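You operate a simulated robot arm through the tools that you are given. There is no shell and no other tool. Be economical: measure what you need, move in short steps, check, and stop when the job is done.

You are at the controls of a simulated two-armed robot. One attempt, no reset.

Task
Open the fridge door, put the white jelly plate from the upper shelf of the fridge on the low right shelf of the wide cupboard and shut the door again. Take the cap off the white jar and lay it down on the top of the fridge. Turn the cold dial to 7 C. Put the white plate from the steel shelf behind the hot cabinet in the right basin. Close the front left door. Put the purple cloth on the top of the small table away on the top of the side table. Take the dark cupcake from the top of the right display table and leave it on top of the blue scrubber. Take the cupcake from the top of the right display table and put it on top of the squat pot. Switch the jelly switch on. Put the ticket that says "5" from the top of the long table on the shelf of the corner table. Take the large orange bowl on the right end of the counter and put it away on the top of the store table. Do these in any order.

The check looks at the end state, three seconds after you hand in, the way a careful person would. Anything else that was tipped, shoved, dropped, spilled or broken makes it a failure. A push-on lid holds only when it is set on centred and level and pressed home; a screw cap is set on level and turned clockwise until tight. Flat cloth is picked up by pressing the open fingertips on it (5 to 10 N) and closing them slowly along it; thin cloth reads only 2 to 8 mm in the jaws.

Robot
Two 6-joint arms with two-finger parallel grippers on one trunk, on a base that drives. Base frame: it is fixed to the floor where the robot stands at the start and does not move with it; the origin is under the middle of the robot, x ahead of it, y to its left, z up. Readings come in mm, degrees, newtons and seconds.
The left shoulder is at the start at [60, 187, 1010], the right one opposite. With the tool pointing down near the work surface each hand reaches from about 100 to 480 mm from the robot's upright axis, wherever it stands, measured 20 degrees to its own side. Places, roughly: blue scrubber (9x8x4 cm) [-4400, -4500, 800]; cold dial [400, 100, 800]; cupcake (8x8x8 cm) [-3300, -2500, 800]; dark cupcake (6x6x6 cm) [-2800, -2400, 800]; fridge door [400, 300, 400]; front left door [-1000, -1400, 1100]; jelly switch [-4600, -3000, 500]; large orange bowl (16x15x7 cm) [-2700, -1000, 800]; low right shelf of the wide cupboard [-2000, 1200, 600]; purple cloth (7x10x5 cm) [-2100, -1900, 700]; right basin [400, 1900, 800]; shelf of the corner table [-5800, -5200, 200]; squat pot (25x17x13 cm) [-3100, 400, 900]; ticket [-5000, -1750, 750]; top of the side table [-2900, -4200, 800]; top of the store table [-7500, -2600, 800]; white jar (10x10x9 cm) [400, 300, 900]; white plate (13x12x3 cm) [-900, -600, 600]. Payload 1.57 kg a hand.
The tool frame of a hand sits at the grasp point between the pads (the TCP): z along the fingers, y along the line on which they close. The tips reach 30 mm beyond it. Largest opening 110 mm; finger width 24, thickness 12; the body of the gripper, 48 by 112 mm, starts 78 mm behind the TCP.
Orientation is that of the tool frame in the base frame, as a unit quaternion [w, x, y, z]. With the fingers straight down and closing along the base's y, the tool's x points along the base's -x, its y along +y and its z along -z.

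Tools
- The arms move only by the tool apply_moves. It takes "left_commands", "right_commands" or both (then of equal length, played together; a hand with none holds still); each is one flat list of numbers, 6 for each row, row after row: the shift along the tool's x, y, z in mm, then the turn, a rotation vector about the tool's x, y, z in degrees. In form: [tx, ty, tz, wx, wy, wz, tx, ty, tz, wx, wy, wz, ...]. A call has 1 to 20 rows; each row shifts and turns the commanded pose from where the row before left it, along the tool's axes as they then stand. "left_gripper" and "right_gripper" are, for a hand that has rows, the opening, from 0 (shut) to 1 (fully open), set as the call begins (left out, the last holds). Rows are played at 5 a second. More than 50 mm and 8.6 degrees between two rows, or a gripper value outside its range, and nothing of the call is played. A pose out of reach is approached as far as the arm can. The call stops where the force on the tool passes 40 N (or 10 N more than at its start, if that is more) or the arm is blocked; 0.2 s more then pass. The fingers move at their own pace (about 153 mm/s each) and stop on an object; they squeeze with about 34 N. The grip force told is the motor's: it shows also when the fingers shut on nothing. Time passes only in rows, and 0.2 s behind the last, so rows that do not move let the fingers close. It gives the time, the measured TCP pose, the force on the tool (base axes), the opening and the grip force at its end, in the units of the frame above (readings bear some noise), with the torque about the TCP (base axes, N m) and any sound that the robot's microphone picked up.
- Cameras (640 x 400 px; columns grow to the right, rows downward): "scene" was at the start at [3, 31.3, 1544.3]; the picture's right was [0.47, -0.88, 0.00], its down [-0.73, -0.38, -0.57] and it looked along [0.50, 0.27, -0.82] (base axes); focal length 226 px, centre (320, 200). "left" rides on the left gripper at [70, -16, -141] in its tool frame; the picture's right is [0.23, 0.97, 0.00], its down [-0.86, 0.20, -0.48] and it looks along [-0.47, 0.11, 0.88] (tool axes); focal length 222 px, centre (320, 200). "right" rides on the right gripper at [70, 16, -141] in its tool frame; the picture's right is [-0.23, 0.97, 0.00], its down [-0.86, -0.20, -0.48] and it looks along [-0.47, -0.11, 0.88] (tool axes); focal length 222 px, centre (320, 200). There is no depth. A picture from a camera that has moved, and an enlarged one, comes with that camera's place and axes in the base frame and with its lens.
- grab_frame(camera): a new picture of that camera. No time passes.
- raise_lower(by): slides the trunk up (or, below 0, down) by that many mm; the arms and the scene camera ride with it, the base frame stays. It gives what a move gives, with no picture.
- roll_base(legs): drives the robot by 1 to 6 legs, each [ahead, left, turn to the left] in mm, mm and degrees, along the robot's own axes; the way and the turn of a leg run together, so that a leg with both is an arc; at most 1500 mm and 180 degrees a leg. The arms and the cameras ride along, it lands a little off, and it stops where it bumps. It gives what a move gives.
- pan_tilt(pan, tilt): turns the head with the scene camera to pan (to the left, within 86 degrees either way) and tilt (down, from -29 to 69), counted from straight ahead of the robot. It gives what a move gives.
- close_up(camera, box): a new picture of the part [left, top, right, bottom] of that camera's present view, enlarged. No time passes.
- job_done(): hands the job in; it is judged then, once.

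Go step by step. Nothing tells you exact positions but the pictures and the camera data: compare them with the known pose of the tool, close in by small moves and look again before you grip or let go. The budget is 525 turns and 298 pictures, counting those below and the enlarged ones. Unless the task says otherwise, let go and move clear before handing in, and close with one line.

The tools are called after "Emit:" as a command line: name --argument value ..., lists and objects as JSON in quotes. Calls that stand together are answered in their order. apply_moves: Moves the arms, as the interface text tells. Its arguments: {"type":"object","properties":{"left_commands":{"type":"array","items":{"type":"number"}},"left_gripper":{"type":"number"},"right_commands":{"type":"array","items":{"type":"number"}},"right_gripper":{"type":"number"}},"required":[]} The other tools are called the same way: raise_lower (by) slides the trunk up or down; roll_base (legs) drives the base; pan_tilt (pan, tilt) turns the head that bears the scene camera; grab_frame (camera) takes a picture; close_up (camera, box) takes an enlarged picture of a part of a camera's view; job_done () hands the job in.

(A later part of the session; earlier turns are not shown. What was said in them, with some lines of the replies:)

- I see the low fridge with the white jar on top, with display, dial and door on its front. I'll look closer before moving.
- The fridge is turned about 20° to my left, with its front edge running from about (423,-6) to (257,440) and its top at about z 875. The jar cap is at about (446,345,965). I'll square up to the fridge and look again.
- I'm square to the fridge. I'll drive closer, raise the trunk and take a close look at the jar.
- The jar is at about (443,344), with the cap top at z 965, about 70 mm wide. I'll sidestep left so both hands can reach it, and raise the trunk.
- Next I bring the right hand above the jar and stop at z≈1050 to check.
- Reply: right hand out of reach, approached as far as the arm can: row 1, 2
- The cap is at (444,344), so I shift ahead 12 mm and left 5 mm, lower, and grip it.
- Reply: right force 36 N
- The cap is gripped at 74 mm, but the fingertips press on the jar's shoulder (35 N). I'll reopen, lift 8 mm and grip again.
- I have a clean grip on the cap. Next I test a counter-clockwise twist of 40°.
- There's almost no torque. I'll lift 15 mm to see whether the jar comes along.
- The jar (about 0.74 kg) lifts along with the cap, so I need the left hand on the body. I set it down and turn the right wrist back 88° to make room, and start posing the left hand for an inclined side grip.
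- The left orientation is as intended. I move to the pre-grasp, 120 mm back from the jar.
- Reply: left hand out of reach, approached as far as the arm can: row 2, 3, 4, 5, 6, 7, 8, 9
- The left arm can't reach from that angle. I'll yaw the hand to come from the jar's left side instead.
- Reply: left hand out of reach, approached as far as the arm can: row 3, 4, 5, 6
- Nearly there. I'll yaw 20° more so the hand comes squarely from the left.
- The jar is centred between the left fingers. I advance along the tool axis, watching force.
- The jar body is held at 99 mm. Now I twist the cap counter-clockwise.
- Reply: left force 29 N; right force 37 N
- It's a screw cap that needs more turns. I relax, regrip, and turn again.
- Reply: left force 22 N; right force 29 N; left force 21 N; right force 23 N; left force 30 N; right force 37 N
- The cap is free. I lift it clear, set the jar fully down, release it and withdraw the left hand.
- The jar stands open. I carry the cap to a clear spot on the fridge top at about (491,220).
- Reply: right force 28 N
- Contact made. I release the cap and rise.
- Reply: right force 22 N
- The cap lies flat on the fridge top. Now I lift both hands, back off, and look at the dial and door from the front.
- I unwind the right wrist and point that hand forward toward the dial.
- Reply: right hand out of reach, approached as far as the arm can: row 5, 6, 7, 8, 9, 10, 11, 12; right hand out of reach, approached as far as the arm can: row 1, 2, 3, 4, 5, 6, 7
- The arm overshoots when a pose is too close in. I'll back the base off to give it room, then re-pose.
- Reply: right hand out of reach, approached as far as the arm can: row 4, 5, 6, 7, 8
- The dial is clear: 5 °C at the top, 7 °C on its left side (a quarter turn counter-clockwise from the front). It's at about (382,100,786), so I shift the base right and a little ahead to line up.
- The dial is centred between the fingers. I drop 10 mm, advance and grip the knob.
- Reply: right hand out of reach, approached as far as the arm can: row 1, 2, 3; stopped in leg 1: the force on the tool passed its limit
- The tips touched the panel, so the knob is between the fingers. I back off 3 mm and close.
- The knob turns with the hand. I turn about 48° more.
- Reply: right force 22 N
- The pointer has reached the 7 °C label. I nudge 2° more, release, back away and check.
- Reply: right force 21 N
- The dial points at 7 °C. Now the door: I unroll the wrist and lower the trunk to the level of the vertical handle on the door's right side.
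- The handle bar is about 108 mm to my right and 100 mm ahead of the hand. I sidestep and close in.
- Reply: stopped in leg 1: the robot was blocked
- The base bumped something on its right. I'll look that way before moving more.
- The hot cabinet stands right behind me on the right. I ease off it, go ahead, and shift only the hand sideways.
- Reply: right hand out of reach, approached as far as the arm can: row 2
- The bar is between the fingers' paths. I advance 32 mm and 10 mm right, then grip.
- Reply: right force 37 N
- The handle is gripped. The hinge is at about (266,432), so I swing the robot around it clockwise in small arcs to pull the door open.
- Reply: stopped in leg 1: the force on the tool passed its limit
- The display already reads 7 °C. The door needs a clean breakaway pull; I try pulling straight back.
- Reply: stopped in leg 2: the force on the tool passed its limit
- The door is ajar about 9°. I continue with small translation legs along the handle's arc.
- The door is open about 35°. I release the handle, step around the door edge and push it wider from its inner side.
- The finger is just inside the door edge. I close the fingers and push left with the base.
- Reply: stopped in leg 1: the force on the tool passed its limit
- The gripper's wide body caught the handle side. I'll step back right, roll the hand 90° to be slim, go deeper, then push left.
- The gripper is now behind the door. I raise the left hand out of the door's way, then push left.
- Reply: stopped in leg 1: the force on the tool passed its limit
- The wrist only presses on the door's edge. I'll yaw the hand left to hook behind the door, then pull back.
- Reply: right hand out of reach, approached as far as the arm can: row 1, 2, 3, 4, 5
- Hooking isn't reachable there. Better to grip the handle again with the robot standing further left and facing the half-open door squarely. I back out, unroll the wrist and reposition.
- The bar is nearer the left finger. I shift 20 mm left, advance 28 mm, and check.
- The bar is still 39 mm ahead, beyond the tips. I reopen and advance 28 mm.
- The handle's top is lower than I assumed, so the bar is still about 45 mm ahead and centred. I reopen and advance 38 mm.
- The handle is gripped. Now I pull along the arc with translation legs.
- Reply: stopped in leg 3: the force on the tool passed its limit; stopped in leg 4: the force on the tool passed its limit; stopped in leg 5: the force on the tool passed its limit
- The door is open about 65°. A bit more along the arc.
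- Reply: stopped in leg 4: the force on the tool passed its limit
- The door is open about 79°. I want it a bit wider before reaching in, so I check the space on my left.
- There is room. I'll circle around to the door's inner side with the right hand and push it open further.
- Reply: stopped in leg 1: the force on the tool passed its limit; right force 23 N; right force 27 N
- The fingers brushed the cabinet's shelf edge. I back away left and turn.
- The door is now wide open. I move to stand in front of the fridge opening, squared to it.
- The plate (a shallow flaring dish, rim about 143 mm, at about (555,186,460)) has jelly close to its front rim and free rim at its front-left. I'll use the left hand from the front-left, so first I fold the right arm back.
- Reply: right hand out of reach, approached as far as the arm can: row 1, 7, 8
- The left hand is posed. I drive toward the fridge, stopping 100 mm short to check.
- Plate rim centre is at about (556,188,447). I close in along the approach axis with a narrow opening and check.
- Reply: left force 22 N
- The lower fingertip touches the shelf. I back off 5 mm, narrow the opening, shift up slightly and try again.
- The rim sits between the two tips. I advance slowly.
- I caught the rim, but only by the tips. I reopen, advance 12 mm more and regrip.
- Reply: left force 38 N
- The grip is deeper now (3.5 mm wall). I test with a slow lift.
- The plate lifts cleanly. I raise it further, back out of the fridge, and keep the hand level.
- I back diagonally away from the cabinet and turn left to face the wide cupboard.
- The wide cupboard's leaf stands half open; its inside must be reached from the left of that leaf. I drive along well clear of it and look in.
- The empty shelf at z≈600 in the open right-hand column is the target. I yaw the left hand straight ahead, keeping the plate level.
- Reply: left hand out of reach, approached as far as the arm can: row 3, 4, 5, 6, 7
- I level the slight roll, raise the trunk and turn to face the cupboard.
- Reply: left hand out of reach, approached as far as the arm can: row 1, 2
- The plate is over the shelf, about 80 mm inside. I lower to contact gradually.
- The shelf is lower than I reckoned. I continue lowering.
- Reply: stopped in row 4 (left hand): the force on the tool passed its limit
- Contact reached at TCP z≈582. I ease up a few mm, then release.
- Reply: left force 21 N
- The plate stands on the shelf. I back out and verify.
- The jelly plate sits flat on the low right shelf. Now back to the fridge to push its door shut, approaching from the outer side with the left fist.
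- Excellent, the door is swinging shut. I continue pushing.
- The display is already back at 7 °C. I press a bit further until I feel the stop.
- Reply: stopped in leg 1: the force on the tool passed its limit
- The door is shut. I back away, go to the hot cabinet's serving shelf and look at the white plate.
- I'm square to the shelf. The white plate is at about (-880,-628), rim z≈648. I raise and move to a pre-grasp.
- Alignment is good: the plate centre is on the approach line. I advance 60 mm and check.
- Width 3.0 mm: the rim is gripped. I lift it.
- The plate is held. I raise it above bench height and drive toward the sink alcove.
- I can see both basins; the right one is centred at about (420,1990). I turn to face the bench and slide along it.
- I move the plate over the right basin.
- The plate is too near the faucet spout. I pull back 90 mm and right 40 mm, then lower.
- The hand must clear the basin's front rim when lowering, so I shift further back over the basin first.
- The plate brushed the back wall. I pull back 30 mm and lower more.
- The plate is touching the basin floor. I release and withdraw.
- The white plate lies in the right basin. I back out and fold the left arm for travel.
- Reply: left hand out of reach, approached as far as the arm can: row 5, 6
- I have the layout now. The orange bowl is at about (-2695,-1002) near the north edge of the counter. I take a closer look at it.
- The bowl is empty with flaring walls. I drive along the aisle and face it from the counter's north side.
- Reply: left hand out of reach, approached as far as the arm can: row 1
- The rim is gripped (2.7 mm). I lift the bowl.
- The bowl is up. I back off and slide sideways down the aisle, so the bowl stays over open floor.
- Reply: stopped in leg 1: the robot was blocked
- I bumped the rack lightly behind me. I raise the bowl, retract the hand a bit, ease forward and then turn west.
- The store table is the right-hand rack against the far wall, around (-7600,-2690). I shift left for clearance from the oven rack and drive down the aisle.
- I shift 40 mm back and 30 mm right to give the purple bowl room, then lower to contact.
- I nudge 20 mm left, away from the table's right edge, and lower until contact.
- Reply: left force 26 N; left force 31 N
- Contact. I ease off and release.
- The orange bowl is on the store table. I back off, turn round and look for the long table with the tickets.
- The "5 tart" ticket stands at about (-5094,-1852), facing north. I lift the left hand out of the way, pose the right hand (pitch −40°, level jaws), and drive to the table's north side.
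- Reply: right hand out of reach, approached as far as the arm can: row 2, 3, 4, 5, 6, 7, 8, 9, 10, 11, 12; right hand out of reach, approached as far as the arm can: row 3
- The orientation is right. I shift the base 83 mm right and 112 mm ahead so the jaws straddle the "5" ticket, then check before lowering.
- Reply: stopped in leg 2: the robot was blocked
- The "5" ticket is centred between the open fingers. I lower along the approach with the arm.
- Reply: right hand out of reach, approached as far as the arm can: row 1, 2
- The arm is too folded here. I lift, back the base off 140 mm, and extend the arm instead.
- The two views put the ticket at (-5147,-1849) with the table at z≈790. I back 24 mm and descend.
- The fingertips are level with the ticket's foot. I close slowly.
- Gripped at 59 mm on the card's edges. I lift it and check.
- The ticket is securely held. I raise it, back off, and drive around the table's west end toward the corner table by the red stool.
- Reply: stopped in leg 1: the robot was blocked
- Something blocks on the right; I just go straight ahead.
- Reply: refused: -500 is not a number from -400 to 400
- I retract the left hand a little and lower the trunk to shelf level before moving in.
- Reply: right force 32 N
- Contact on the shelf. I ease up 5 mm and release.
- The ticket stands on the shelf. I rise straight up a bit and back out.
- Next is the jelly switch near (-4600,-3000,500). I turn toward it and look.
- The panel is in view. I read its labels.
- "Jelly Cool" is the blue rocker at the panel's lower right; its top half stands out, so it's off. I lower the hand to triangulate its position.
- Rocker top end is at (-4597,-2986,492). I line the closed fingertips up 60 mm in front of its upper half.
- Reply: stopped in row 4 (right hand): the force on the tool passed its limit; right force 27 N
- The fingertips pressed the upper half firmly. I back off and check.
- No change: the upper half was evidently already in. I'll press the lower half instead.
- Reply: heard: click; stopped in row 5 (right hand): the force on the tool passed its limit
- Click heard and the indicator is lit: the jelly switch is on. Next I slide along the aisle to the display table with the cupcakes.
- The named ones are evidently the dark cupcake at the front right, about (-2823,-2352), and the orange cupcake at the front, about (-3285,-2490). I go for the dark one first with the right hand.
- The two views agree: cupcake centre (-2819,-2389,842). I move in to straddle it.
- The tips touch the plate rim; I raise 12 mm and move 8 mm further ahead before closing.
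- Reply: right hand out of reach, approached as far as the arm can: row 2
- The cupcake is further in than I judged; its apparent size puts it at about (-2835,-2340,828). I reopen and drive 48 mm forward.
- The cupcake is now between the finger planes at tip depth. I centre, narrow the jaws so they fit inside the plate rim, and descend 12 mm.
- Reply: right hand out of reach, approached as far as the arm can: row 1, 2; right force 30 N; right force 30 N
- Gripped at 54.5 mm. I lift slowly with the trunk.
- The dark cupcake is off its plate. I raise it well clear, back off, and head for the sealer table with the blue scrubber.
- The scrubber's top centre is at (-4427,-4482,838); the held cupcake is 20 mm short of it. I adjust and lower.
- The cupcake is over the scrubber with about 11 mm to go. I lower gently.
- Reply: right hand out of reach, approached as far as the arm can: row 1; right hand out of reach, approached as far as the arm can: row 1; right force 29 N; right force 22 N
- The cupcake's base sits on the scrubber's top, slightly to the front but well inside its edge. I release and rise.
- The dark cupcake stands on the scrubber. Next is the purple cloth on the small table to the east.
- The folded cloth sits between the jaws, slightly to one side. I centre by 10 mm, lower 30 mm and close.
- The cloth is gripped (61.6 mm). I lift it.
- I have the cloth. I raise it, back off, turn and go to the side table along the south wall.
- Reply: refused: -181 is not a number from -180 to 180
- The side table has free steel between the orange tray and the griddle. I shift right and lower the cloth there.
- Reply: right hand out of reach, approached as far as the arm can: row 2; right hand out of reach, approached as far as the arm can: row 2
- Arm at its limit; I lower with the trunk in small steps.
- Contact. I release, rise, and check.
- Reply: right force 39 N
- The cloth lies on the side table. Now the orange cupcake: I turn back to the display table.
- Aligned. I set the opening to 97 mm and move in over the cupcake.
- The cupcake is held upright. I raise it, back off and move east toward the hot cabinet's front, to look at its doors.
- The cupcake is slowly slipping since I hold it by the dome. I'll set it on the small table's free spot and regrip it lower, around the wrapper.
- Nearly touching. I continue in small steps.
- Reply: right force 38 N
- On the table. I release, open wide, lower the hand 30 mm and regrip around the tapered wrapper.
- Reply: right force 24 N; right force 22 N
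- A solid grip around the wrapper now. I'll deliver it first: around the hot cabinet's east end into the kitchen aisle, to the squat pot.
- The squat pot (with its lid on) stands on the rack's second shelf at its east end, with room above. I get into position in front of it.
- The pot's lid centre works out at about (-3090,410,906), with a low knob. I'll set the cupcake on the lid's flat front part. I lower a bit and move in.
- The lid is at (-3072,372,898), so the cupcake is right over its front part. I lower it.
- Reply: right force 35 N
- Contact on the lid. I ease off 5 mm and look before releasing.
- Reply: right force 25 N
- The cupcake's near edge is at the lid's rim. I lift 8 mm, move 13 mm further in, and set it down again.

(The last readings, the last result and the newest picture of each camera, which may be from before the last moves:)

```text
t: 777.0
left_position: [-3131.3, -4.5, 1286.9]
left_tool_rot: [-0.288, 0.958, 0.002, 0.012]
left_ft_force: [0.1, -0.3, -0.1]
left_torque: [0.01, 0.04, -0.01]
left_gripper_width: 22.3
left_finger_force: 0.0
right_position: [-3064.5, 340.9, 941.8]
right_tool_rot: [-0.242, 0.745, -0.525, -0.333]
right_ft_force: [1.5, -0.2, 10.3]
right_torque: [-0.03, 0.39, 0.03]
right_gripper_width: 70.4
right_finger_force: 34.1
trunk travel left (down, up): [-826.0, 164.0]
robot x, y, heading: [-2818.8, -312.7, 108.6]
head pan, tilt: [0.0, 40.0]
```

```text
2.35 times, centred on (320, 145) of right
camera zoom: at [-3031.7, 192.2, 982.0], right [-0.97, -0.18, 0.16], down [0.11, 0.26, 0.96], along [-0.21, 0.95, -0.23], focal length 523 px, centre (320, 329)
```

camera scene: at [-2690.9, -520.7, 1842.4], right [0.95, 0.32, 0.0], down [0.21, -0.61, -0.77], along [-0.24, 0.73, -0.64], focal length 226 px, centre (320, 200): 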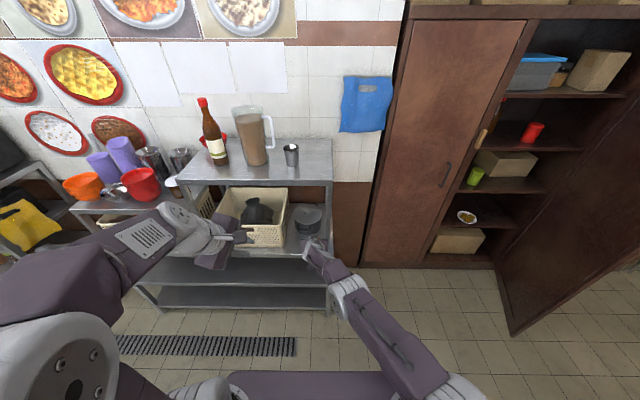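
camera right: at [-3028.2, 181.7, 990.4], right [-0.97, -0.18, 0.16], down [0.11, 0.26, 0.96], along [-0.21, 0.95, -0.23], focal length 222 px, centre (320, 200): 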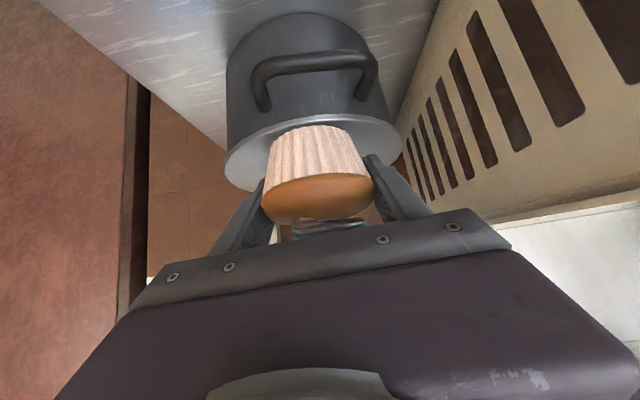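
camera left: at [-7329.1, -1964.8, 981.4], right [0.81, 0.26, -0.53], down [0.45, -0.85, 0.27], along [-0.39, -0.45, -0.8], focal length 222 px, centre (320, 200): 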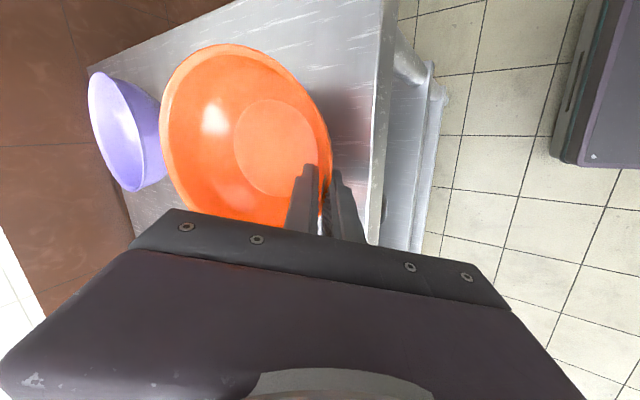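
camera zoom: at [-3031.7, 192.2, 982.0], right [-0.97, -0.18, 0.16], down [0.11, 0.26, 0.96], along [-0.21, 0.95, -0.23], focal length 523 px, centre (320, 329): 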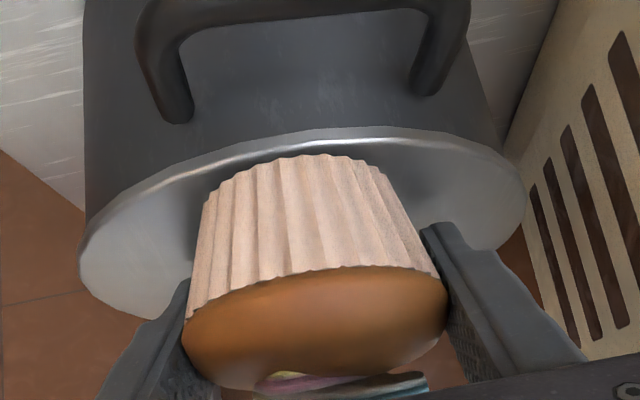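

Now it sits fully on the lid. I release and rise clear.

Emit:
apply_moves --right_commands '[0, 0, 0, 0, 0, 0, 0, 0, 0, 0, 0, 0]' --right_gripper 0.95

Emit:
raise_lower --by 70

Emit:
roll_base --legs '[[-200, 0, 0]]'

Emit:
close_up --camera "right" --box '[210, 40, 430, 200]'

```text
t: 777.6
left_position: [-3131.2, -5.3, 1288.1]
left_tool_rot: [-0.288, 0.958, 0.002, 0.012]
left_ft_force: [-0.5, 0.4, -0.3]
left_torque: [0.01, 0.03, 0.03]
left_gripper_width: 22.1
left_finger_force: 0.1
right_position: [-3064.1, 341.0, 942.4]
right_tool_rot: [-0.242, 0.744, -0.526, -0.333]
right_ft_force: [4.1, 3.2, 15.2]
right_torque: [0.05, 0.65, -0.24]
right_gripper_width: 99.6
right_finger_force: 0.0
trunk travel left (down, up): [-826.0, 164.0]
robot x, y, heading: [-2822.5, -310.2, 108.8]
head pan, tilt: [0.0, 40.0]
```

```text
t: 778.7
left_position: [-3133.9, -2.3, 1355.2]
left_tool_rot: [-0.286, 0.958, 0.003, 0.013]
left_ft_force: [-0.6, 0.6, -0.1]
left_torque: [-0.02, -0.05, 0.01]
left_gripper_width: 22.0
left_finger_force: 0.0
right_position: [-3067.2, 341.9, 1008.4]
right_tool_rot: [-0.242, 0.745, -0.526, -0.331]
right_ft_force: [-0.2, -0.3, 0.2]
right_torque: [0.0, 0.0, -0.03]
right_gripper_width: 104.4
right_finger_force: 0.1
trunk travel left (down, up): [-896.0, 94.0]
robot x, y, heading: [-2822.2, -312.1, 108.8]
head pan, tilt: [0.0, 40.0]
```

```text
t: 780.3
left_position: [-3070.2, -187.6, 1355.3]
left_tool_rot: [-0.285, 0.958, 0.003, 0.014]
left_ft_force: [0.6, 0.1, -1.2]
left_torque: [-0.03, -0.01, 0.02]
left_gripper_width: 22.1
left_finger_force: 0.2
right_position: [-3003.5, 155.1, 1005.8]
right_tool_rot: [-0.241, 0.746, -0.526, -0.331]
right_ft_force: [0.6, 0.2, -0.4]
right_torque: [-0.02, 0.0, 0.01]
right_gripper_width: 104.2
right_finger_force: 0.1
trunk travel left (down, up): [-896.0, 94.0]
robot x, y, heading: [-2759.8, -502.0, 108.8]
head pan, tilt: [0.0, 40.0]
```

```text
2.50 times, centred on (320, 120) of right
camera zoom: at [-2969.4, 7.0, 1048.1], right [-0.97, -0.18, 0.16], down [0.11, 0.26, 0.96], along [-0.21, 0.95, -0.24], focal length 555 px, centre (320, 400)
```

zoom: 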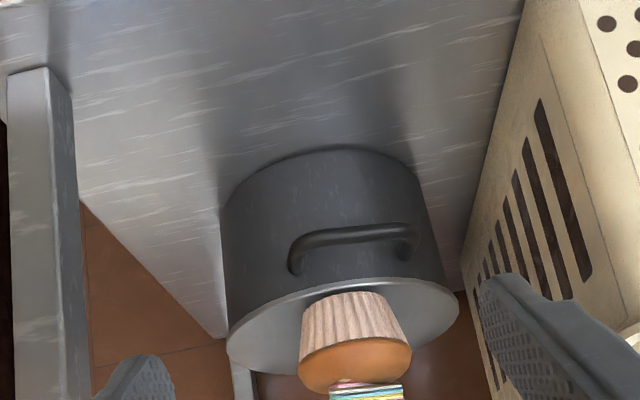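

The cupcake stands on the squat pot's lid. Last item: the hot cabinet's front left door. I drive back round to the cabinet's front.

Emit:
raise_lower --by 90

Emit:
roll_base --legs '[[20, -290, 0], [0, 0, -90], [1200, 0, 0], [950, 0, 0], [0, 0, -88.5]]'

Emit:
pan_tilt --pan 0 --tilt 30

Emit:
grab_frame --camera "scene"

```text
t: 781.5
left_position: [-3069.7, -190.8, 1445.9]
left_tool_rot: [-0.287, 0.958, 0.003, 0.013]
left_ft_force: [-0.5, -0.5, 1.4]
left_torque: [-0.03, 0.01, -0.01]
left_gripper_width: 22.1
left_finger_force: 0.0
right_position: [-3003.0, 155.3, 1098.4]
right_tool_rot: [-0.242, 0.745, -0.526, -0.331]
right_ft_force: [0.2, 0.8, -0.1]
right_torque: [0.01, 0.01, -0.02]
right_gripper_width: 104.5
right_finger_force: 0.0
trunk travel left (down, up): [-986.0, 4.0]
robot x, y, heading: [-2756.1, -498.1, 108.6]
head pan, tilt: [0.0, 40.0]
```

```text
t: 801.4
left_position: [-122.3, -7.9, 1447.4]
left_tool_rot: [-0.008, -0.015, 0.958, -0.287]
left_ft_force: [0.4, 0.2, -0.8]
left_torque: [-0.03, 0.0, 0.0]
left_gripper_width: 22.3
left_finger_force: 0.0
right_position: [-178.3, -353.7, 1097.9]
right_tool_rot: [0.336, 0.514, 0.753, -0.237]
right_ft_force: [-0.3, -0.4, 0.2]
right_torque: [0.0, -0.01, -0.03]
right_gripper_width: 104.3
right_finger_force: 0.0
trunk travel left (down, up): [-986.0, 4.0]
robot x, y, heading: [-444.9, 293.5, -69.6]
head pan, tilt: [0.0, 40.0]
```

```text
t: 802.1
left_position: [-123.1, -8.9, 1447.2]
left_tool_rot: [-0.009, -0.016, 0.958, -0.287]
left_ft_force: [-0.4, -0.8, -0.9]
left_torque: [0.01, -0.01, 0.01]
left_gripper_width: 21.7
left_finger_force: 0.0
right_position: [-177.9, -356.0, 1097.8]
right_tool_rot: [0.335, 0.515, 0.753, -0.237]
right_ft_force: [-0.2, 1.1, 0.2]
right_torque: [0.04, -0.03, 0.0]
right_gripper_width: 104.5
right_finger_force: 0.1
trunk travel left (down, up): [-986.0, 4.0]
robot x, y, heading: [-440.2, 293.4, -69.5]
head pan, tilt: [0.0, 30.0]
```

```text
45 pictures are left
camera scene: at [-432.6, 262.5, 1928.7], right [-0.94, -0.35, 0.0], down [-0.17, 0.47, -0.87], along [0.3, -0.81, -0.5], focal length 226 px, centre (320, 200)
```

scene: 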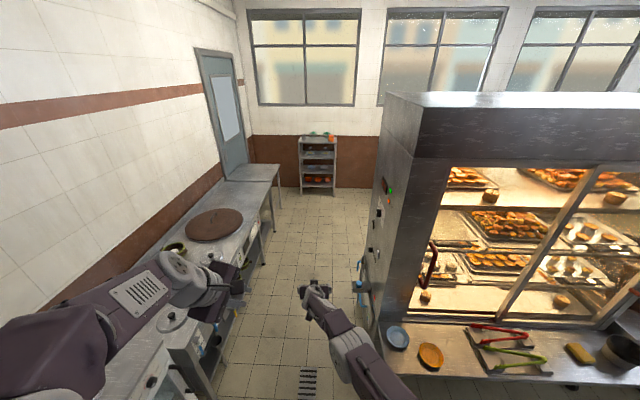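

Emit:
roll_base --legs '[[0, 200, 0], [1500, 0, 0], [900, 0, 0], [0, -1450, 0]]'

Emit:
roll_base --legs '[[0, -300, 0], [0, 0, 179]]'

Emit:
grab_frame --camera "scene"

```text
t: 821.8
left_position: [-471.3, -2682.4, 1445.1]
left_tool_rot: [-0.011, -0.008, 0.958, -0.287]
left_ft_force: [0.1, -0.8, 0.8]
left_torque: [-0.01, 0.0, 0.03]
left_gripper_width: 21.9
left_finger_force: 0.1
right_position: [-534.5, -3028.5, 1098.9]
right_tool_rot: [0.334, 0.521, 0.748, -0.239]
right_ft_force: [0.8, 0.3, -0.4]
right_torque: [-0.03, 0.0, 0.04]
right_gripper_width: 104.5
right_finger_force: 0.2
trunk travel left (down, up): [-986.0, 4.0]
robot x, y, heading: [-788.5, -2376.4, -70.7]
head pan, tilt: [0.0, 30.0]
```

```text
t: 831.2
left_position: [-1376.0, -2158.0, 1447.1]
left_tool_rot: [-0.287, 0.958, -0.009, 0.016]
left_ft_force: [0.9, -0.3, -0.7]
left_torque: [0.01, 0.0, 0.02]
left_gripper_width: 22.1
left_finger_force: 0.0
right_position: [-1301.7, -1814.1, 1099.1]
right_tool_rot: [-0.245, 0.739, -0.534, -0.329]
right_ft_force: [-0.9, 0.0, 0.2]
right_torque: [-0.03, 0.0, -0.01]
right_gripper_width: 104.2
right_finger_force: 0.0
trunk travel left (down, up): [-986.0, 4.0]
robot x, y, heading: [-1071.4, -2476.5, 107.3]
head pan, tilt: [0.0, 30.0]
```

```text
44 pictures are left
camera scene: at [-1080.9, -2448.4, 1928.7], right [0.95, 0.3, 0.0], down [0.15, -0.48, -0.87], along [-0.26, 0.83, -0.5], focal length 226 px, centre (320, 200)
```

scene: 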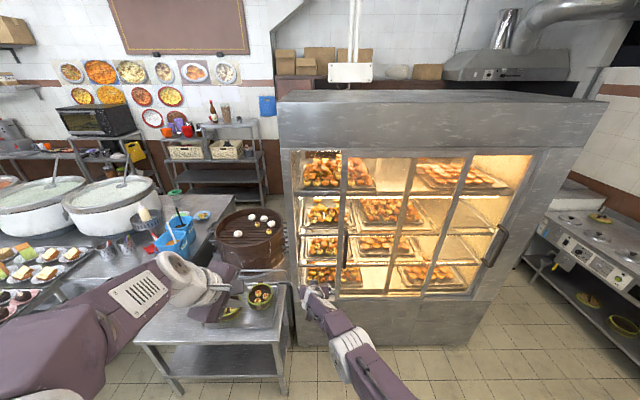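

The left door's handle is at about (-1221,-1505,1083), at the door's left edge; the door is slid about 250 mm too far right. I'll put the closed right fingers just to the right of the handle.

Emit:
roll_base --legs '[[0, 0, 1.7], [0, -262, 0], [195, 0, 0]]'

Emit:
apply_moves --right_commands '[0, 0, 0, 0, 0, 0, 0, 0, 0, 0, 0, 0, 0, 0, 0, 0, 0, 0]' --right_gripper 0.0

Emit:
grab_frame --camera "right"

```text
t: 834.6
left_position: [-1202.3, -1902.5, 1447.1]
left_tool_rot: [-0.287, 0.958, 0.008, 0.011]
left_ft_force: [-0.2, 0.2, 0.8]
left_torque: [0.02, -0.02, -0.01]
left_gripper_width: 22.1
left_finger_force: 0.1
right_position: [-1140.1, -1556.2, 1100.1]
right_tool_rot: [-0.241, 0.747, -0.521, -0.335]
right_ft_force: [0.0, -1.0, 0.9]
right_torque: [-0.01, 0.02, 0.02]
right_gripper_width: 104.5
right_finger_force: 0.0
trunk travel left (down, up): [-986.0, 4.0]
robot x, y, heading: [-887.7, -2207.0, 109.5]
head pan, tilt: [0.0, 30.0]
```

```text
t: 835.4
left_position: [-1204.2, -1899.7, 1446.1]
left_tool_rot: [-0.286, 0.958, 0.007, 0.012]
left_ft_force: [-0.4, 0.0, 0.3]
left_torque: [0.03, -0.05, 0.03]
left_gripper_width: 21.7
left_finger_force: 0.0
right_position: [-1141.6, -1551.8, 1099.0]
right_tool_rot: [-0.24, 0.748, -0.522, -0.333]
right_ft_force: [1.0, -1.3, 0.4]
right_torque: [0.0, 0.01, 0.0]
right_gripper_width: 0.0
right_finger_force: 20.8
trunk travel left (down, up): [-986.0, 4.0]
robot x, y, heading: [-887.3, -2207.6, 109.3]
head pan, tilt: [0.0, 30.0]
```

```text
43 pictures are left
camera right: at [-1105.0, -1702.5, 1140.2], right [-0.97, -0.19, 0.16], down [0.11, 0.26, 0.96], along [-0.22, 0.95, -0.23], focal length 222 px, centre (320, 200)
```

right: 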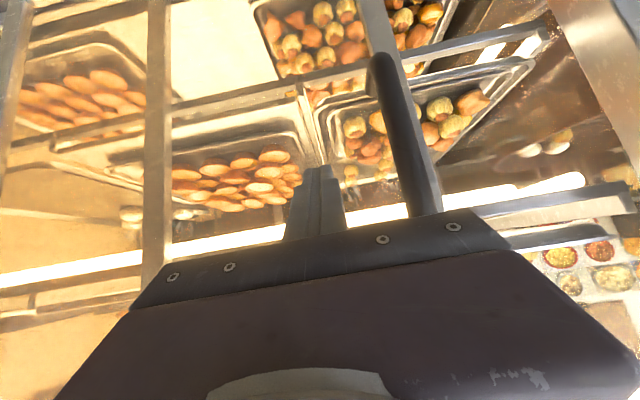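

Emit:
roll_base --legs '[[50, 0, 0]]'

Emit:
grab_frame --camera "right"

```text
t: 836.4
left_position: [-1218.6, -1855.1, 1446.1]
left_tool_rot: [-0.286, 0.958, 0.007, 0.01]
left_ft_force: [-0.1, -0.8, 0.3]
left_torque: [0.01, 0.04, 0.0]
left_gripper_width: 21.8
left_finger_force: 0.1
right_position: [-1157.7, -1514.6, 1097.4]
right_tool_rot: [-0.239, 0.749, -0.523, -0.329]
right_ft_force: [0.0, -5.5, 1.1]
right_torque: [-0.02, 0.04, 0.0]
right_gripper_width: 0.0
right_finger_force: 21.7
trunk travel left (down, up): [-986.0, 4.0]
robot x, y, heading: [-905.6, -2162.9, 109.3]
head pan, tilt: [0.0, 30.0]
stopped in leg 1: the force on the tool passed its limit (the readings are from after the stop); the commanded pose is now the measured one
```

```text
42 pictures are left
camera right: at [-1122.4, -1663.0, 1140.1], right [-0.97, -0.19, 0.16], down [0.1, 0.27, 0.96], along [-0.22, 0.95, -0.24], focal length 222 px, centre (320, 200)
```

right: 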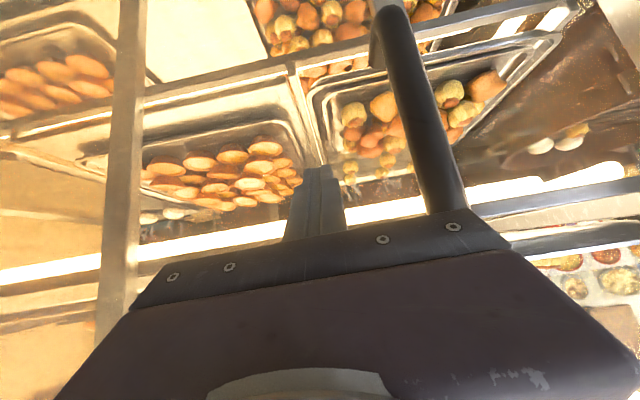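

The tips touched the glass. I back off 7 mm and slide left with the base to push the handle.

Emit:
apply_moves --right_commands '[4.5, 0, -5.3, 0, 0, 0]'

Emit:
roll_base --legs '[[0, 60, 0], [0, 60, 0]]'

Emit:
grab_frame --camera "right"

```text
t: 836.8
left_position: [-1219.9, -1853.6, 1445.7]
left_tool_rot: [-0.286, 0.958, 0.007, 0.012]
left_ft_force: [0.6, -0.3, 0.1]
left_torque: [-0.01, 0.04, -0.05]
left_gripper_width: 22.0
left_finger_force: 0.1
right_position: [-1155.9, -1518.8, 1096.1]
right_tool_rot: [-0.239, 0.749, -0.523, -0.329]
right_ft_force: [1.5, 0.1, -0.1]
right_torque: [0.01, 0.02, -0.01]
right_gripper_width: 0.0
right_finger_force: 20.9
trunk travel left (down, up): [-986.0, 4.0]
robot x, y, heading: [-903.5, -2161.4, 109.4]
head pan, tilt: [0.0, 30.0]
```

```text
t: 838.3
left_position: [-1320.4, -1889.9, 1448.2]
left_tool_rot: [-0.286, 0.958, 0.005, 0.007]
left_ft_force: [1.9, 0.3, -0.1]
left_torque: [-0.08, 0.1, 0.08]
left_gripper_width: 22.0
left_finger_force: 0.0
right_position: [-1259.6, -1555.6, 1098.0]
right_tool_rot: [-0.236, 0.748, -0.525, -0.332]
right_ft_force: [0.9, 1.2, -0.8]
right_torque: [-0.04, 0.05, 0.09]
right_gripper_width: 0.0
right_finger_force: 21.8
trunk travel left (down, up): [-986.0, 4.0]
robot x, y, heading: [-1013.3, -2202.3, 109.5]
head pan, tilt: [0.0, 30.0]
```

```text
41 pictures are left
camera right: at [-1223.9, -1704.1, 1140.1], right [-0.97, -0.19, 0.17], down [0.11, 0.27, 0.96], along [-0.22, 0.94, -0.24], focal length 222 px, centre (320, 200)
```

right: 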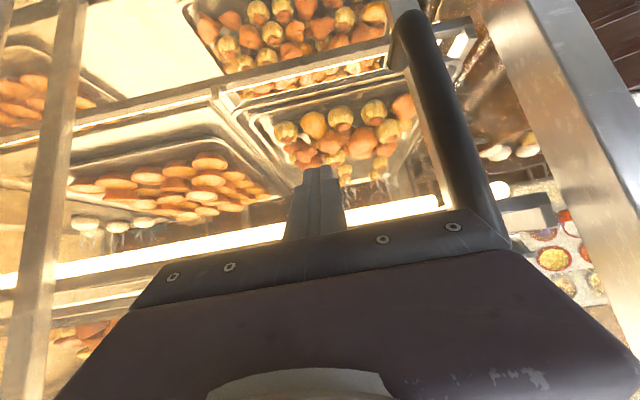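

The gripper's side is pushing the handle and the door slides. I continue left.

Emit:
roll_base --legs '[[0, 60, 0], [0, 50, 0], [0, 40, 0]]'

Emit:
grab_frame --camera "right"

```text
t: 840.3
left_position: [-1465.1, -1939.4, 1447.9]
left_tool_rot: [-0.285, 0.959, 0.007, 0.008]
left_ft_force: [0.6, 0.5, -0.3]
left_torque: [-0.06, 0.07, 0.05]
left_gripper_width: 21.9
left_finger_force: 0.0
right_position: [-1406.5, -1605.9, 1097.0]
right_tool_rot: [-0.234, 0.749, -0.522, -0.333]
right_ft_force: [0.5, 1.0, 1.1]
right_torque: [-0.04, 0.08, 0.1]
right_gripper_width: 0.0
right_finger_force: 21.4
trunk travel left (down, up): [-986.0, 4.0]
robot x, y, heading: [-1160.4, -2254.7, 109.2]
head pan, tilt: [0.0, 30.0]
```

```text
40 pictures are left
camera right: at [-1369.3, -1754.4, 1139.7], right [-0.97, -0.19, 0.17], down [0.11, 0.27, 0.96], along [-0.23, 0.94, -0.24], focal length 222 px, centre (320, 200)
```

right: 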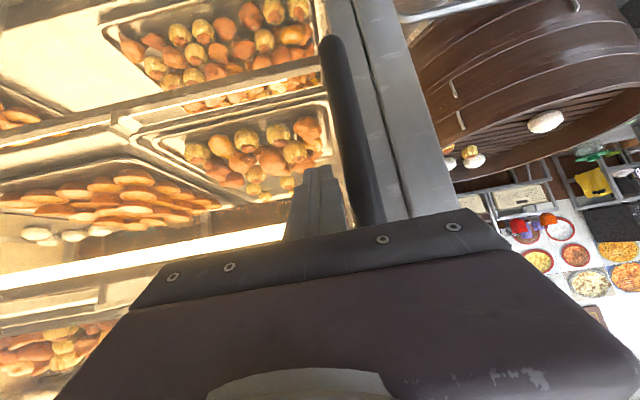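

Emit:
roll_base --legs '[[0, 30, 0], [0, 25, 0]]'

Emit:
grab_frame --camera "right"

```text
t: 841.1
left_position: [-1485.0, -1947.4, 1447.2]
left_tool_rot: [-0.286, 0.958, 0.004, 0.011]
left_ft_force: [0.1, -0.6, 0.0]
left_torque: [0.02, -0.04, -0.02]
left_gripper_width: 21.9
left_finger_force: 0.1
right_position: [-1409.8, -1607.9, 1096.0]
right_tool_rot: [-0.248, 0.743, -0.532, -0.322]
right_ft_force: [16.6, 7.0, 1.9]
right_torque: [-0.15, 0.33, 0.0]
right_gripper_width: 0.0
right_finger_force: 21.1
trunk travel left (down, up): [-986.0, 4.0]
robot x, y, heading: [-1171.5, -2257.3, 109.2]
head pan, tilt: [0.0, 30.0]
stopped in leg 1: the force on the tool passed its limit (the readings are from after the stop); the commanded pose is now the measured one
```

```text
39 pictures are left
camera right: at [-1379.2, -1756.8, 1138.7], right [-0.98, -0.16, 0.14], down [0.1, 0.26, 0.96], along [-0.19, 0.95, -0.24], focal length 222 px, centre (320, 200)
```

right: 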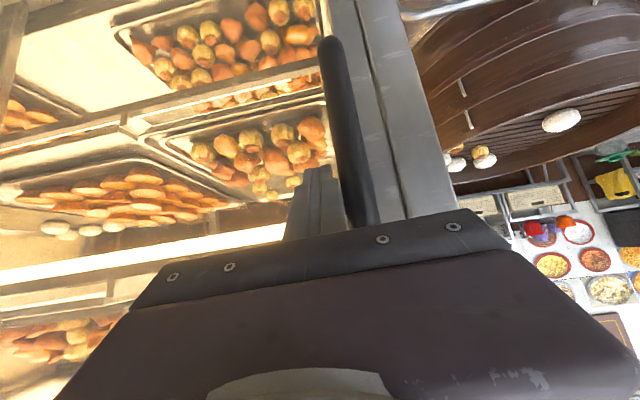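

The door hit its stop. I back away and check the front.

Emit:
roll_base --legs '[[0, -40, 0], [-350, 0, 0]]'

Emit:
pan_tilt --pan -15 --tilt 28

Emit:
grab_frame --camera "scene"

```text
t: 843.9
left_position: [-1337.6, -2262.9, 1444.8]
left_tool_rot: [-0.285, 0.958, 0.005, 0.012]
left_ft_force: [0.4, 1.0, 0.1]
left_torque: [0.0, -0.01, 0.0]
left_gripper_width: 22.0
left_finger_force: 0.0
right_position: [-1264.0, -1922.9, 1095.6]
right_tool_rot: [-0.243, 0.746, -0.529, -0.323]
right_ft_force: [0.5, 0.8, -0.4]
right_torque: [-0.04, 0.0, 0.0]
right_gripper_width: 0.2
right_finger_force: 21.3
trunk travel left (down, up): [-986.0, 4.0]
robot x, y, heading: [-1020.2, -2576.6, 109.0]
head pan, tilt: [0.0, 30.0]
```

```text
t: 844.7
left_position: [-1336.3, -2264.9, 1446.0]
left_tool_rot: [-0.287, 0.958, 0.005, 0.012]
left_ft_force: [-0.7, -0.2, 1.0]
left_torque: [0.01, -0.03, -0.01]
left_gripper_width: 22.0
left_finger_force: 0.2
right_position: [-1263.0, -1925.7, 1096.4]
right_tool_rot: [-0.245, 0.745, -0.529, -0.324]
right_ft_force: [-0.7, -0.8, -0.7]
right_torque: [0.01, 0.01, 0.01]
right_gripper_width: 0.0
right_finger_force: 21.1
trunk travel left (down, up): [-986.0, 4.0]
robot x, y, heading: [-1017.1, -2574.2, 109.0]
head pan, tilt: [-15.0, 28.0]
```

```text
38 pictures are left
camera scene: at [-1009.2, -2541.2, 1931.9], right [1.0, 0.07, 0.0], down [0.03, -0.47, -0.88], along [-0.06, 0.88, -0.47], focal length 226 px, centre (320, 200)
```

scene: 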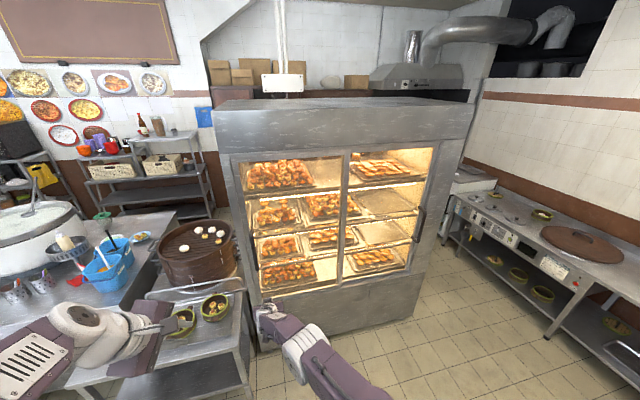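

The left door is fully closed. As a final check I drive west along the aisle to verify the scrubber, cloth and ticket.

Emit:
roll_base --legs '[[-120, 0, 0], [0, 1450, 0], [0, 1450, 0], [0, 0, 90]]'

Emit:
pan_tilt --pan 35 --tilt 30

Emit:
grab_frame --camera "scene"

```text
t: 863.4
left_position: [-4020.2, -3994.3, 1447.5]
left_tool_rot: [-0.21, 0.668, 0.686, -0.195]
left_ft_force: [-0.2, -0.2, -0.2]
left_torque: [0.01, 0.02, -0.01]
left_gripper_width: 22.1
left_finger_force: 0.1
right_position: [-4360.7, -3926.6, 1095.1]
right_tool_rot: [0.058, 0.9, 0.158, -0.402]
right_ft_force: [0.1, -0.5, 0.0]
right_torque: [0.02, -0.01, 0.0]
right_gripper_width: 0.0
right_finger_force: 21.4
trunk travel left (down, up): [-986.0, 4.0]
robot x, y, heading: [-3716.5, -3675.2, -160.0]
head pan, tilt: [-15.0, 28.0]
```

```text
t: 864.5
left_position: [-4019.6, -3994.0, 1446.4]
left_tool_rot: [-0.209, 0.669, 0.686, -0.196]
left_ft_force: [-0.1, -0.3, -0.2]
left_torque: [-0.01, 0.01, -0.03]
left_gripper_width: 22.2
left_finger_force: 0.0
right_position: [-4360.0, -3927.0, 1096.7]
right_tool_rot: [0.058, 0.9, 0.158, -0.402]
right_ft_force: [0.2, -0.4, 0.0]
right_torque: [0.02, -0.03, -0.01]
right_gripper_width: 0.0
right_finger_force: 22.3
trunk travel left (down, up): [-986.0, 4.0]
robot x, y, heading: [-3718.2, -3673.9, -160.1]
head pan, tilt: [35.0, 30.0]
```

```text
37 pictures are left
camera scene: at [-3712.5, -3731.3, 1928.7], right [-0.82, 0.58, 0.0], down [0.29, 0.41, -0.87], along [-0.5, -0.71, -0.5], focal length 226 px, centre (320, 200)
```

scene: 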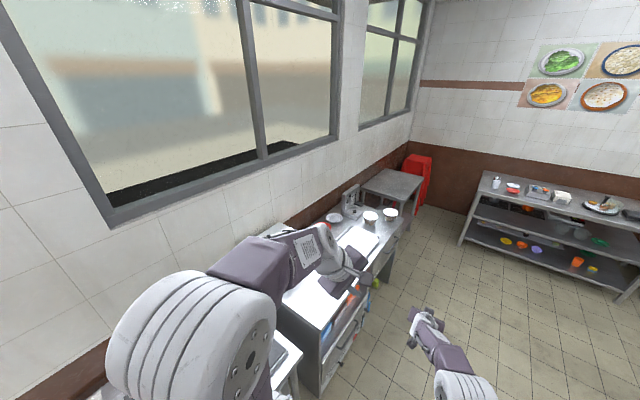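

Emit:
roll_base --legs '[[850, -120, 0]]'

Emit:
pan_tilt --pan 85 --tilt 38

Emit:
grab_frame --camera "scene"

Emit:
pan_tilt --pan 15 --tilt 30

Emit:
grab_frame --camera "scene"

```text
t: 869.1
left_position: [-4860.9, -4161.2, 1447.0]
left_tool_rot: [-0.211, 0.673, 0.682, -0.195]
left_ft_force: [0.0, 0.5, 0.1]
left_torque: [0.0, -0.01, -0.01]
left_gripper_width: 22.1
left_finger_force: 0.1
right_position: [-5199.3, -4090.4, 1096.1]
right_tool_rot: [0.056, 0.901, 0.154, -0.401]
right_ft_force: [0.4, 0.3, -0.7]
right_torque: [0.0, 0.03, -0.03]
right_gripper_width: 0.0
right_finger_force: 21.5
trunk travel left (down, up): [-986.0, 4.0]
robot x, y, heading: [-4551.5, -3847.7, -160.8]
head pan, tilt: [35.0, 30.0]
```

```text
t: 870.3
left_position: [-4863.5, -4161.2, 1444.6]
left_tool_rot: [-0.211, 0.672, 0.683, -0.194]
left_ft_force: [0.2, -0.1, -0.1]
left_torque: [-0.01, -0.04, 0.04]
left_gripper_width: 22.1
left_finger_force: 0.1
right_position: [-5201.7, -4089.4, 1096.5]
right_tool_rot: [0.057, 0.9, 0.154, -0.403]
right_ft_force: [0.6, 0.3, 0.2]
right_torque: [0.01, -0.02, 0.03]
right_gripper_width: 0.4
right_finger_force: 21.8
trunk travel left (down, up): [-986.0, 4.0]
robot x, y, heading: [-4556.4, -3847.9, -160.7]
head pan, tilt: [85.0, 38.0]
```

```text
36 pictures are left
camera scene: at [-4477.4, -3912.4, 1916.4], right [-0.97, -0.25, 0.0], down [-0.15, 0.6, -0.79], along [0.19, -0.76, -0.62], focal length 226 px, centre (320, 200)
```

scene: 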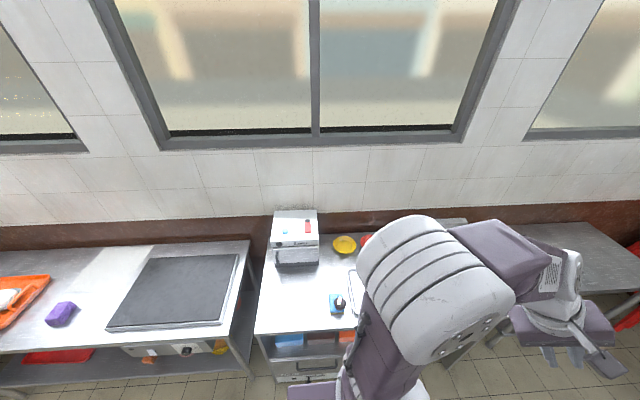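

```text
t: 871.7
left_position: [-4861.9, -4161.7, 1445.6]
left_tool_rot: [-0.211, 0.673, 0.682, -0.194]
left_ft_force: [-0.8, 0.2, 0.8]
left_torque: [-0.04, 0.0, -0.01]
left_gripper_width: 22.1
left_finger_force: 0.0
right_position: [-5201.3, -4090.3, 1095.3]
right_tool_rot: [0.056, 0.901, 0.154, -0.402]
right_ft_force: [-0.3, 0.0, 0.5]
right_torque: [0.01, 0.0, 0.0]
right_gripper_width: 0.0
right_finger_force: 21.0
trunk travel left (down, up): [-986.0, 4.0]
robot x, y, heading: [-4556.5, -3847.3, -160.7]
head pan, tilt: [15.0, 30.0]
```

```text
35 pictures are left
camera scene: at [-4573.5, -3879.9, 1928.7], right [-0.56, 0.83, 0.0], down [0.41, 0.28, -0.87], along [-0.72, -0.49, -0.5], focal length 226 px, centre (320, 200)
```

scene: 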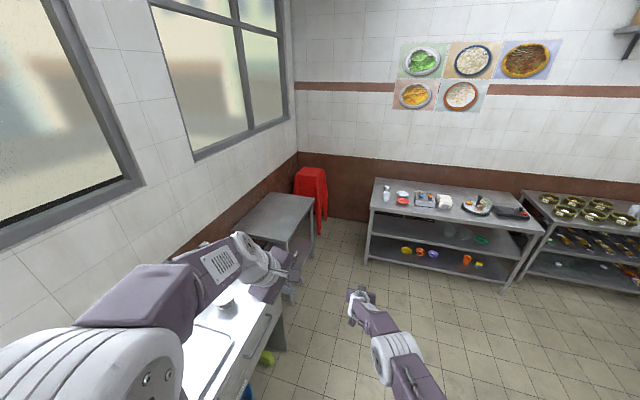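

Emit:
pan_tilt --pan 85 --tilt 38

Emit:
close_up --camera "scene" --box '[315, 280, 365, 320]'

Emit:
roll_base --legs '[[1250, -350, 0], [0, 0, 60]]'

Emit:
pan_tilt --pan 10 --tilt 35

Emit:
grab_frame --camera "scene"

```text
t: 873.1
left_position: [-4862.8, -4161.7, 1447.0]
left_tool_rot: [-0.21, 0.673, 0.682, -0.195]
left_ft_force: [-0.1, -0.7, -0.4]
left_torque: [0.01, 0.0, 0.01]
left_gripper_width: 22.2
left_finger_force: 0.0
right_position: [-5201.5, -4089.8, 1095.2]
right_tool_rot: [0.056, 0.901, 0.154, -0.402]
right_ft_force: [-0.1, -0.1, 0.4]
right_torque: [0.02, -0.02, 0.01]
right_gripper_width: 0.1
right_finger_force: 21.5
trunk travel left (down, up): [-986.0, 4.0]
robot x, y, heading: [-4553.8, -3847.6, -160.7]
head pan, tilt: [85.0, 38.0]
```

```text
10.00 times, centred on (340, 300) of scene
camera zoom: at [-4477.7, -3912.6, 1916.4], right [-0.97, -0.25, 0.0], down [-0.15, 0.6, -0.79], along [0.19, -0.76, -0.62], focal length 2258 px, centre (120, -800)
```

zoom: 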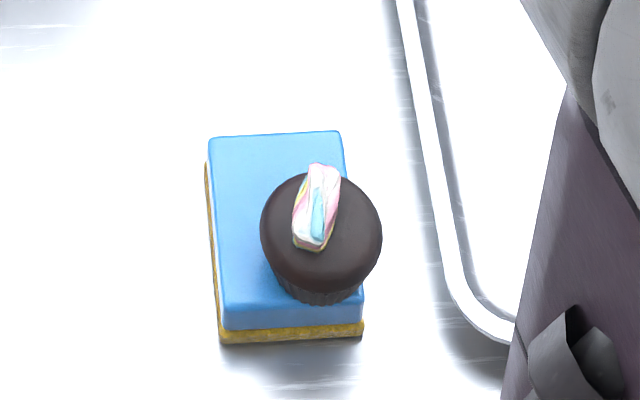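

```text
t: 882.2
left_position: [-5722.0, -4354.3, 1445.6]
left_tool_rot: [-0.084, 0.238, 0.928, -0.274]
left_ft_force: [-0.2, -1.1, 0.1]
left_torque: [0.0, -0.02, -0.01]
left_gripper_width: 21.9
left_finger_force: 0.1
right_position: [-5951.9, -4614.0, 1096.5]
right_tool_rot: [0.252, 0.7, 0.587, -0.319]
right_ft_force: [0.1, 0.6, -0.5]
right_torque: [0.01, 0.02, 0.0]
right_gripper_width: 0.3
right_finger_force: 21.3
trunk travel left (down, up): [-986.0, 4.0]
robot x, y, heading: [-5845.1, -3931.4, -100.5]
head pan, tilt: [85.0, 38.0]
```

```text
t: 883.7
left_position: [-5723.7, -4353.2, 1446.5]
left_tool_rot: [-0.084, 0.238, 0.928, -0.274]
left_ft_force: [0.3, 0.7, 1.0]
left_torque: [-0.01, 0.0, -0.01]
left_gripper_width: 22.0
left_finger_force: 0.0
right_position: [-5952.0, -4613.6, 1096.8]
right_tool_rot: [0.251, 0.701, 0.587, -0.319]
right_ft_force: [-0.4, -0.3, 0.3]
right_torque: [-0.05, 0.02, 0.01]
right_gripper_width: 0.1
right_finger_force: 20.9
trunk travel left (down, up): [-986.0, 4.0]
robot x, y, heading: [-5844.3, -3929.3, -100.2]
head pan, tilt: [10.0, 35.0]
```

```text
33 pictures are left
camera scene: at [-5835.5, -3962.0, 1920.9], right [-1.0, 0.0, 0.0], down [0.0, 0.57, -0.82], along [0.0, -0.82, -0.57], focal length 226 px, centre (320, 200)
```

scene: 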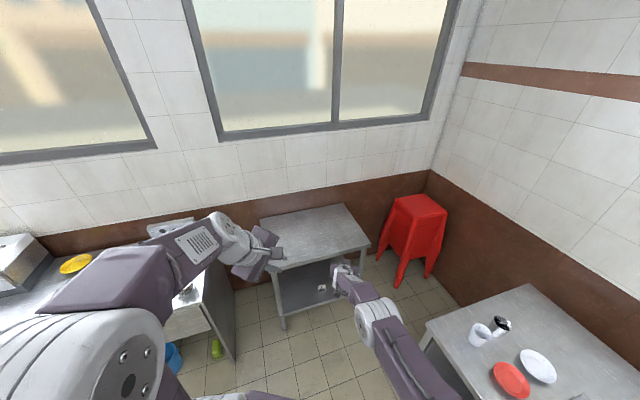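

Emit:
close_up --camera "scene" --box '[295, 265, 355, 310]'

```text
8.89 times, centred on (325, 288) of scene
camera zoom: at [-5835.5, -3962.0, 1920.9], right [-1.0, 0.0, 0.0], down [0.0, 0.57, -0.82], along [0.0, -0.82, -0.57], focal length 2007 px, centre (276, -578)
```

zoom: 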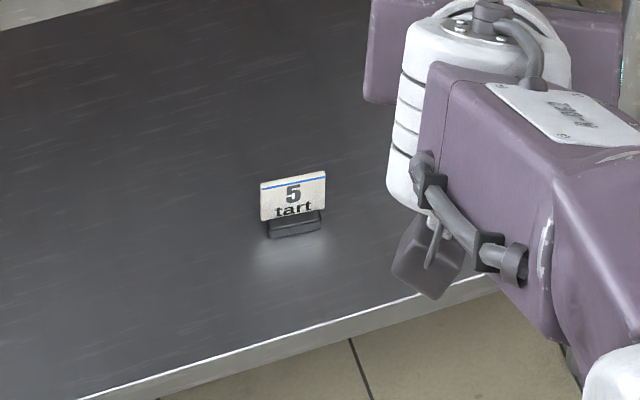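

All eleven tasks check out in the pictures: the ticket is upright on the corner shelf, the dark cupcake sits on the scrubber, and the cloth is on the side table. Both hands are clear, so I hand the job in.

Emit:
job_done

```text
The job is handed in.
```

I finished all eleven tasks and handed the job in. I checked most of them by camera after letting go. For the fridge door I relied on feeling it reach its stop, with the display back at 7 °C.
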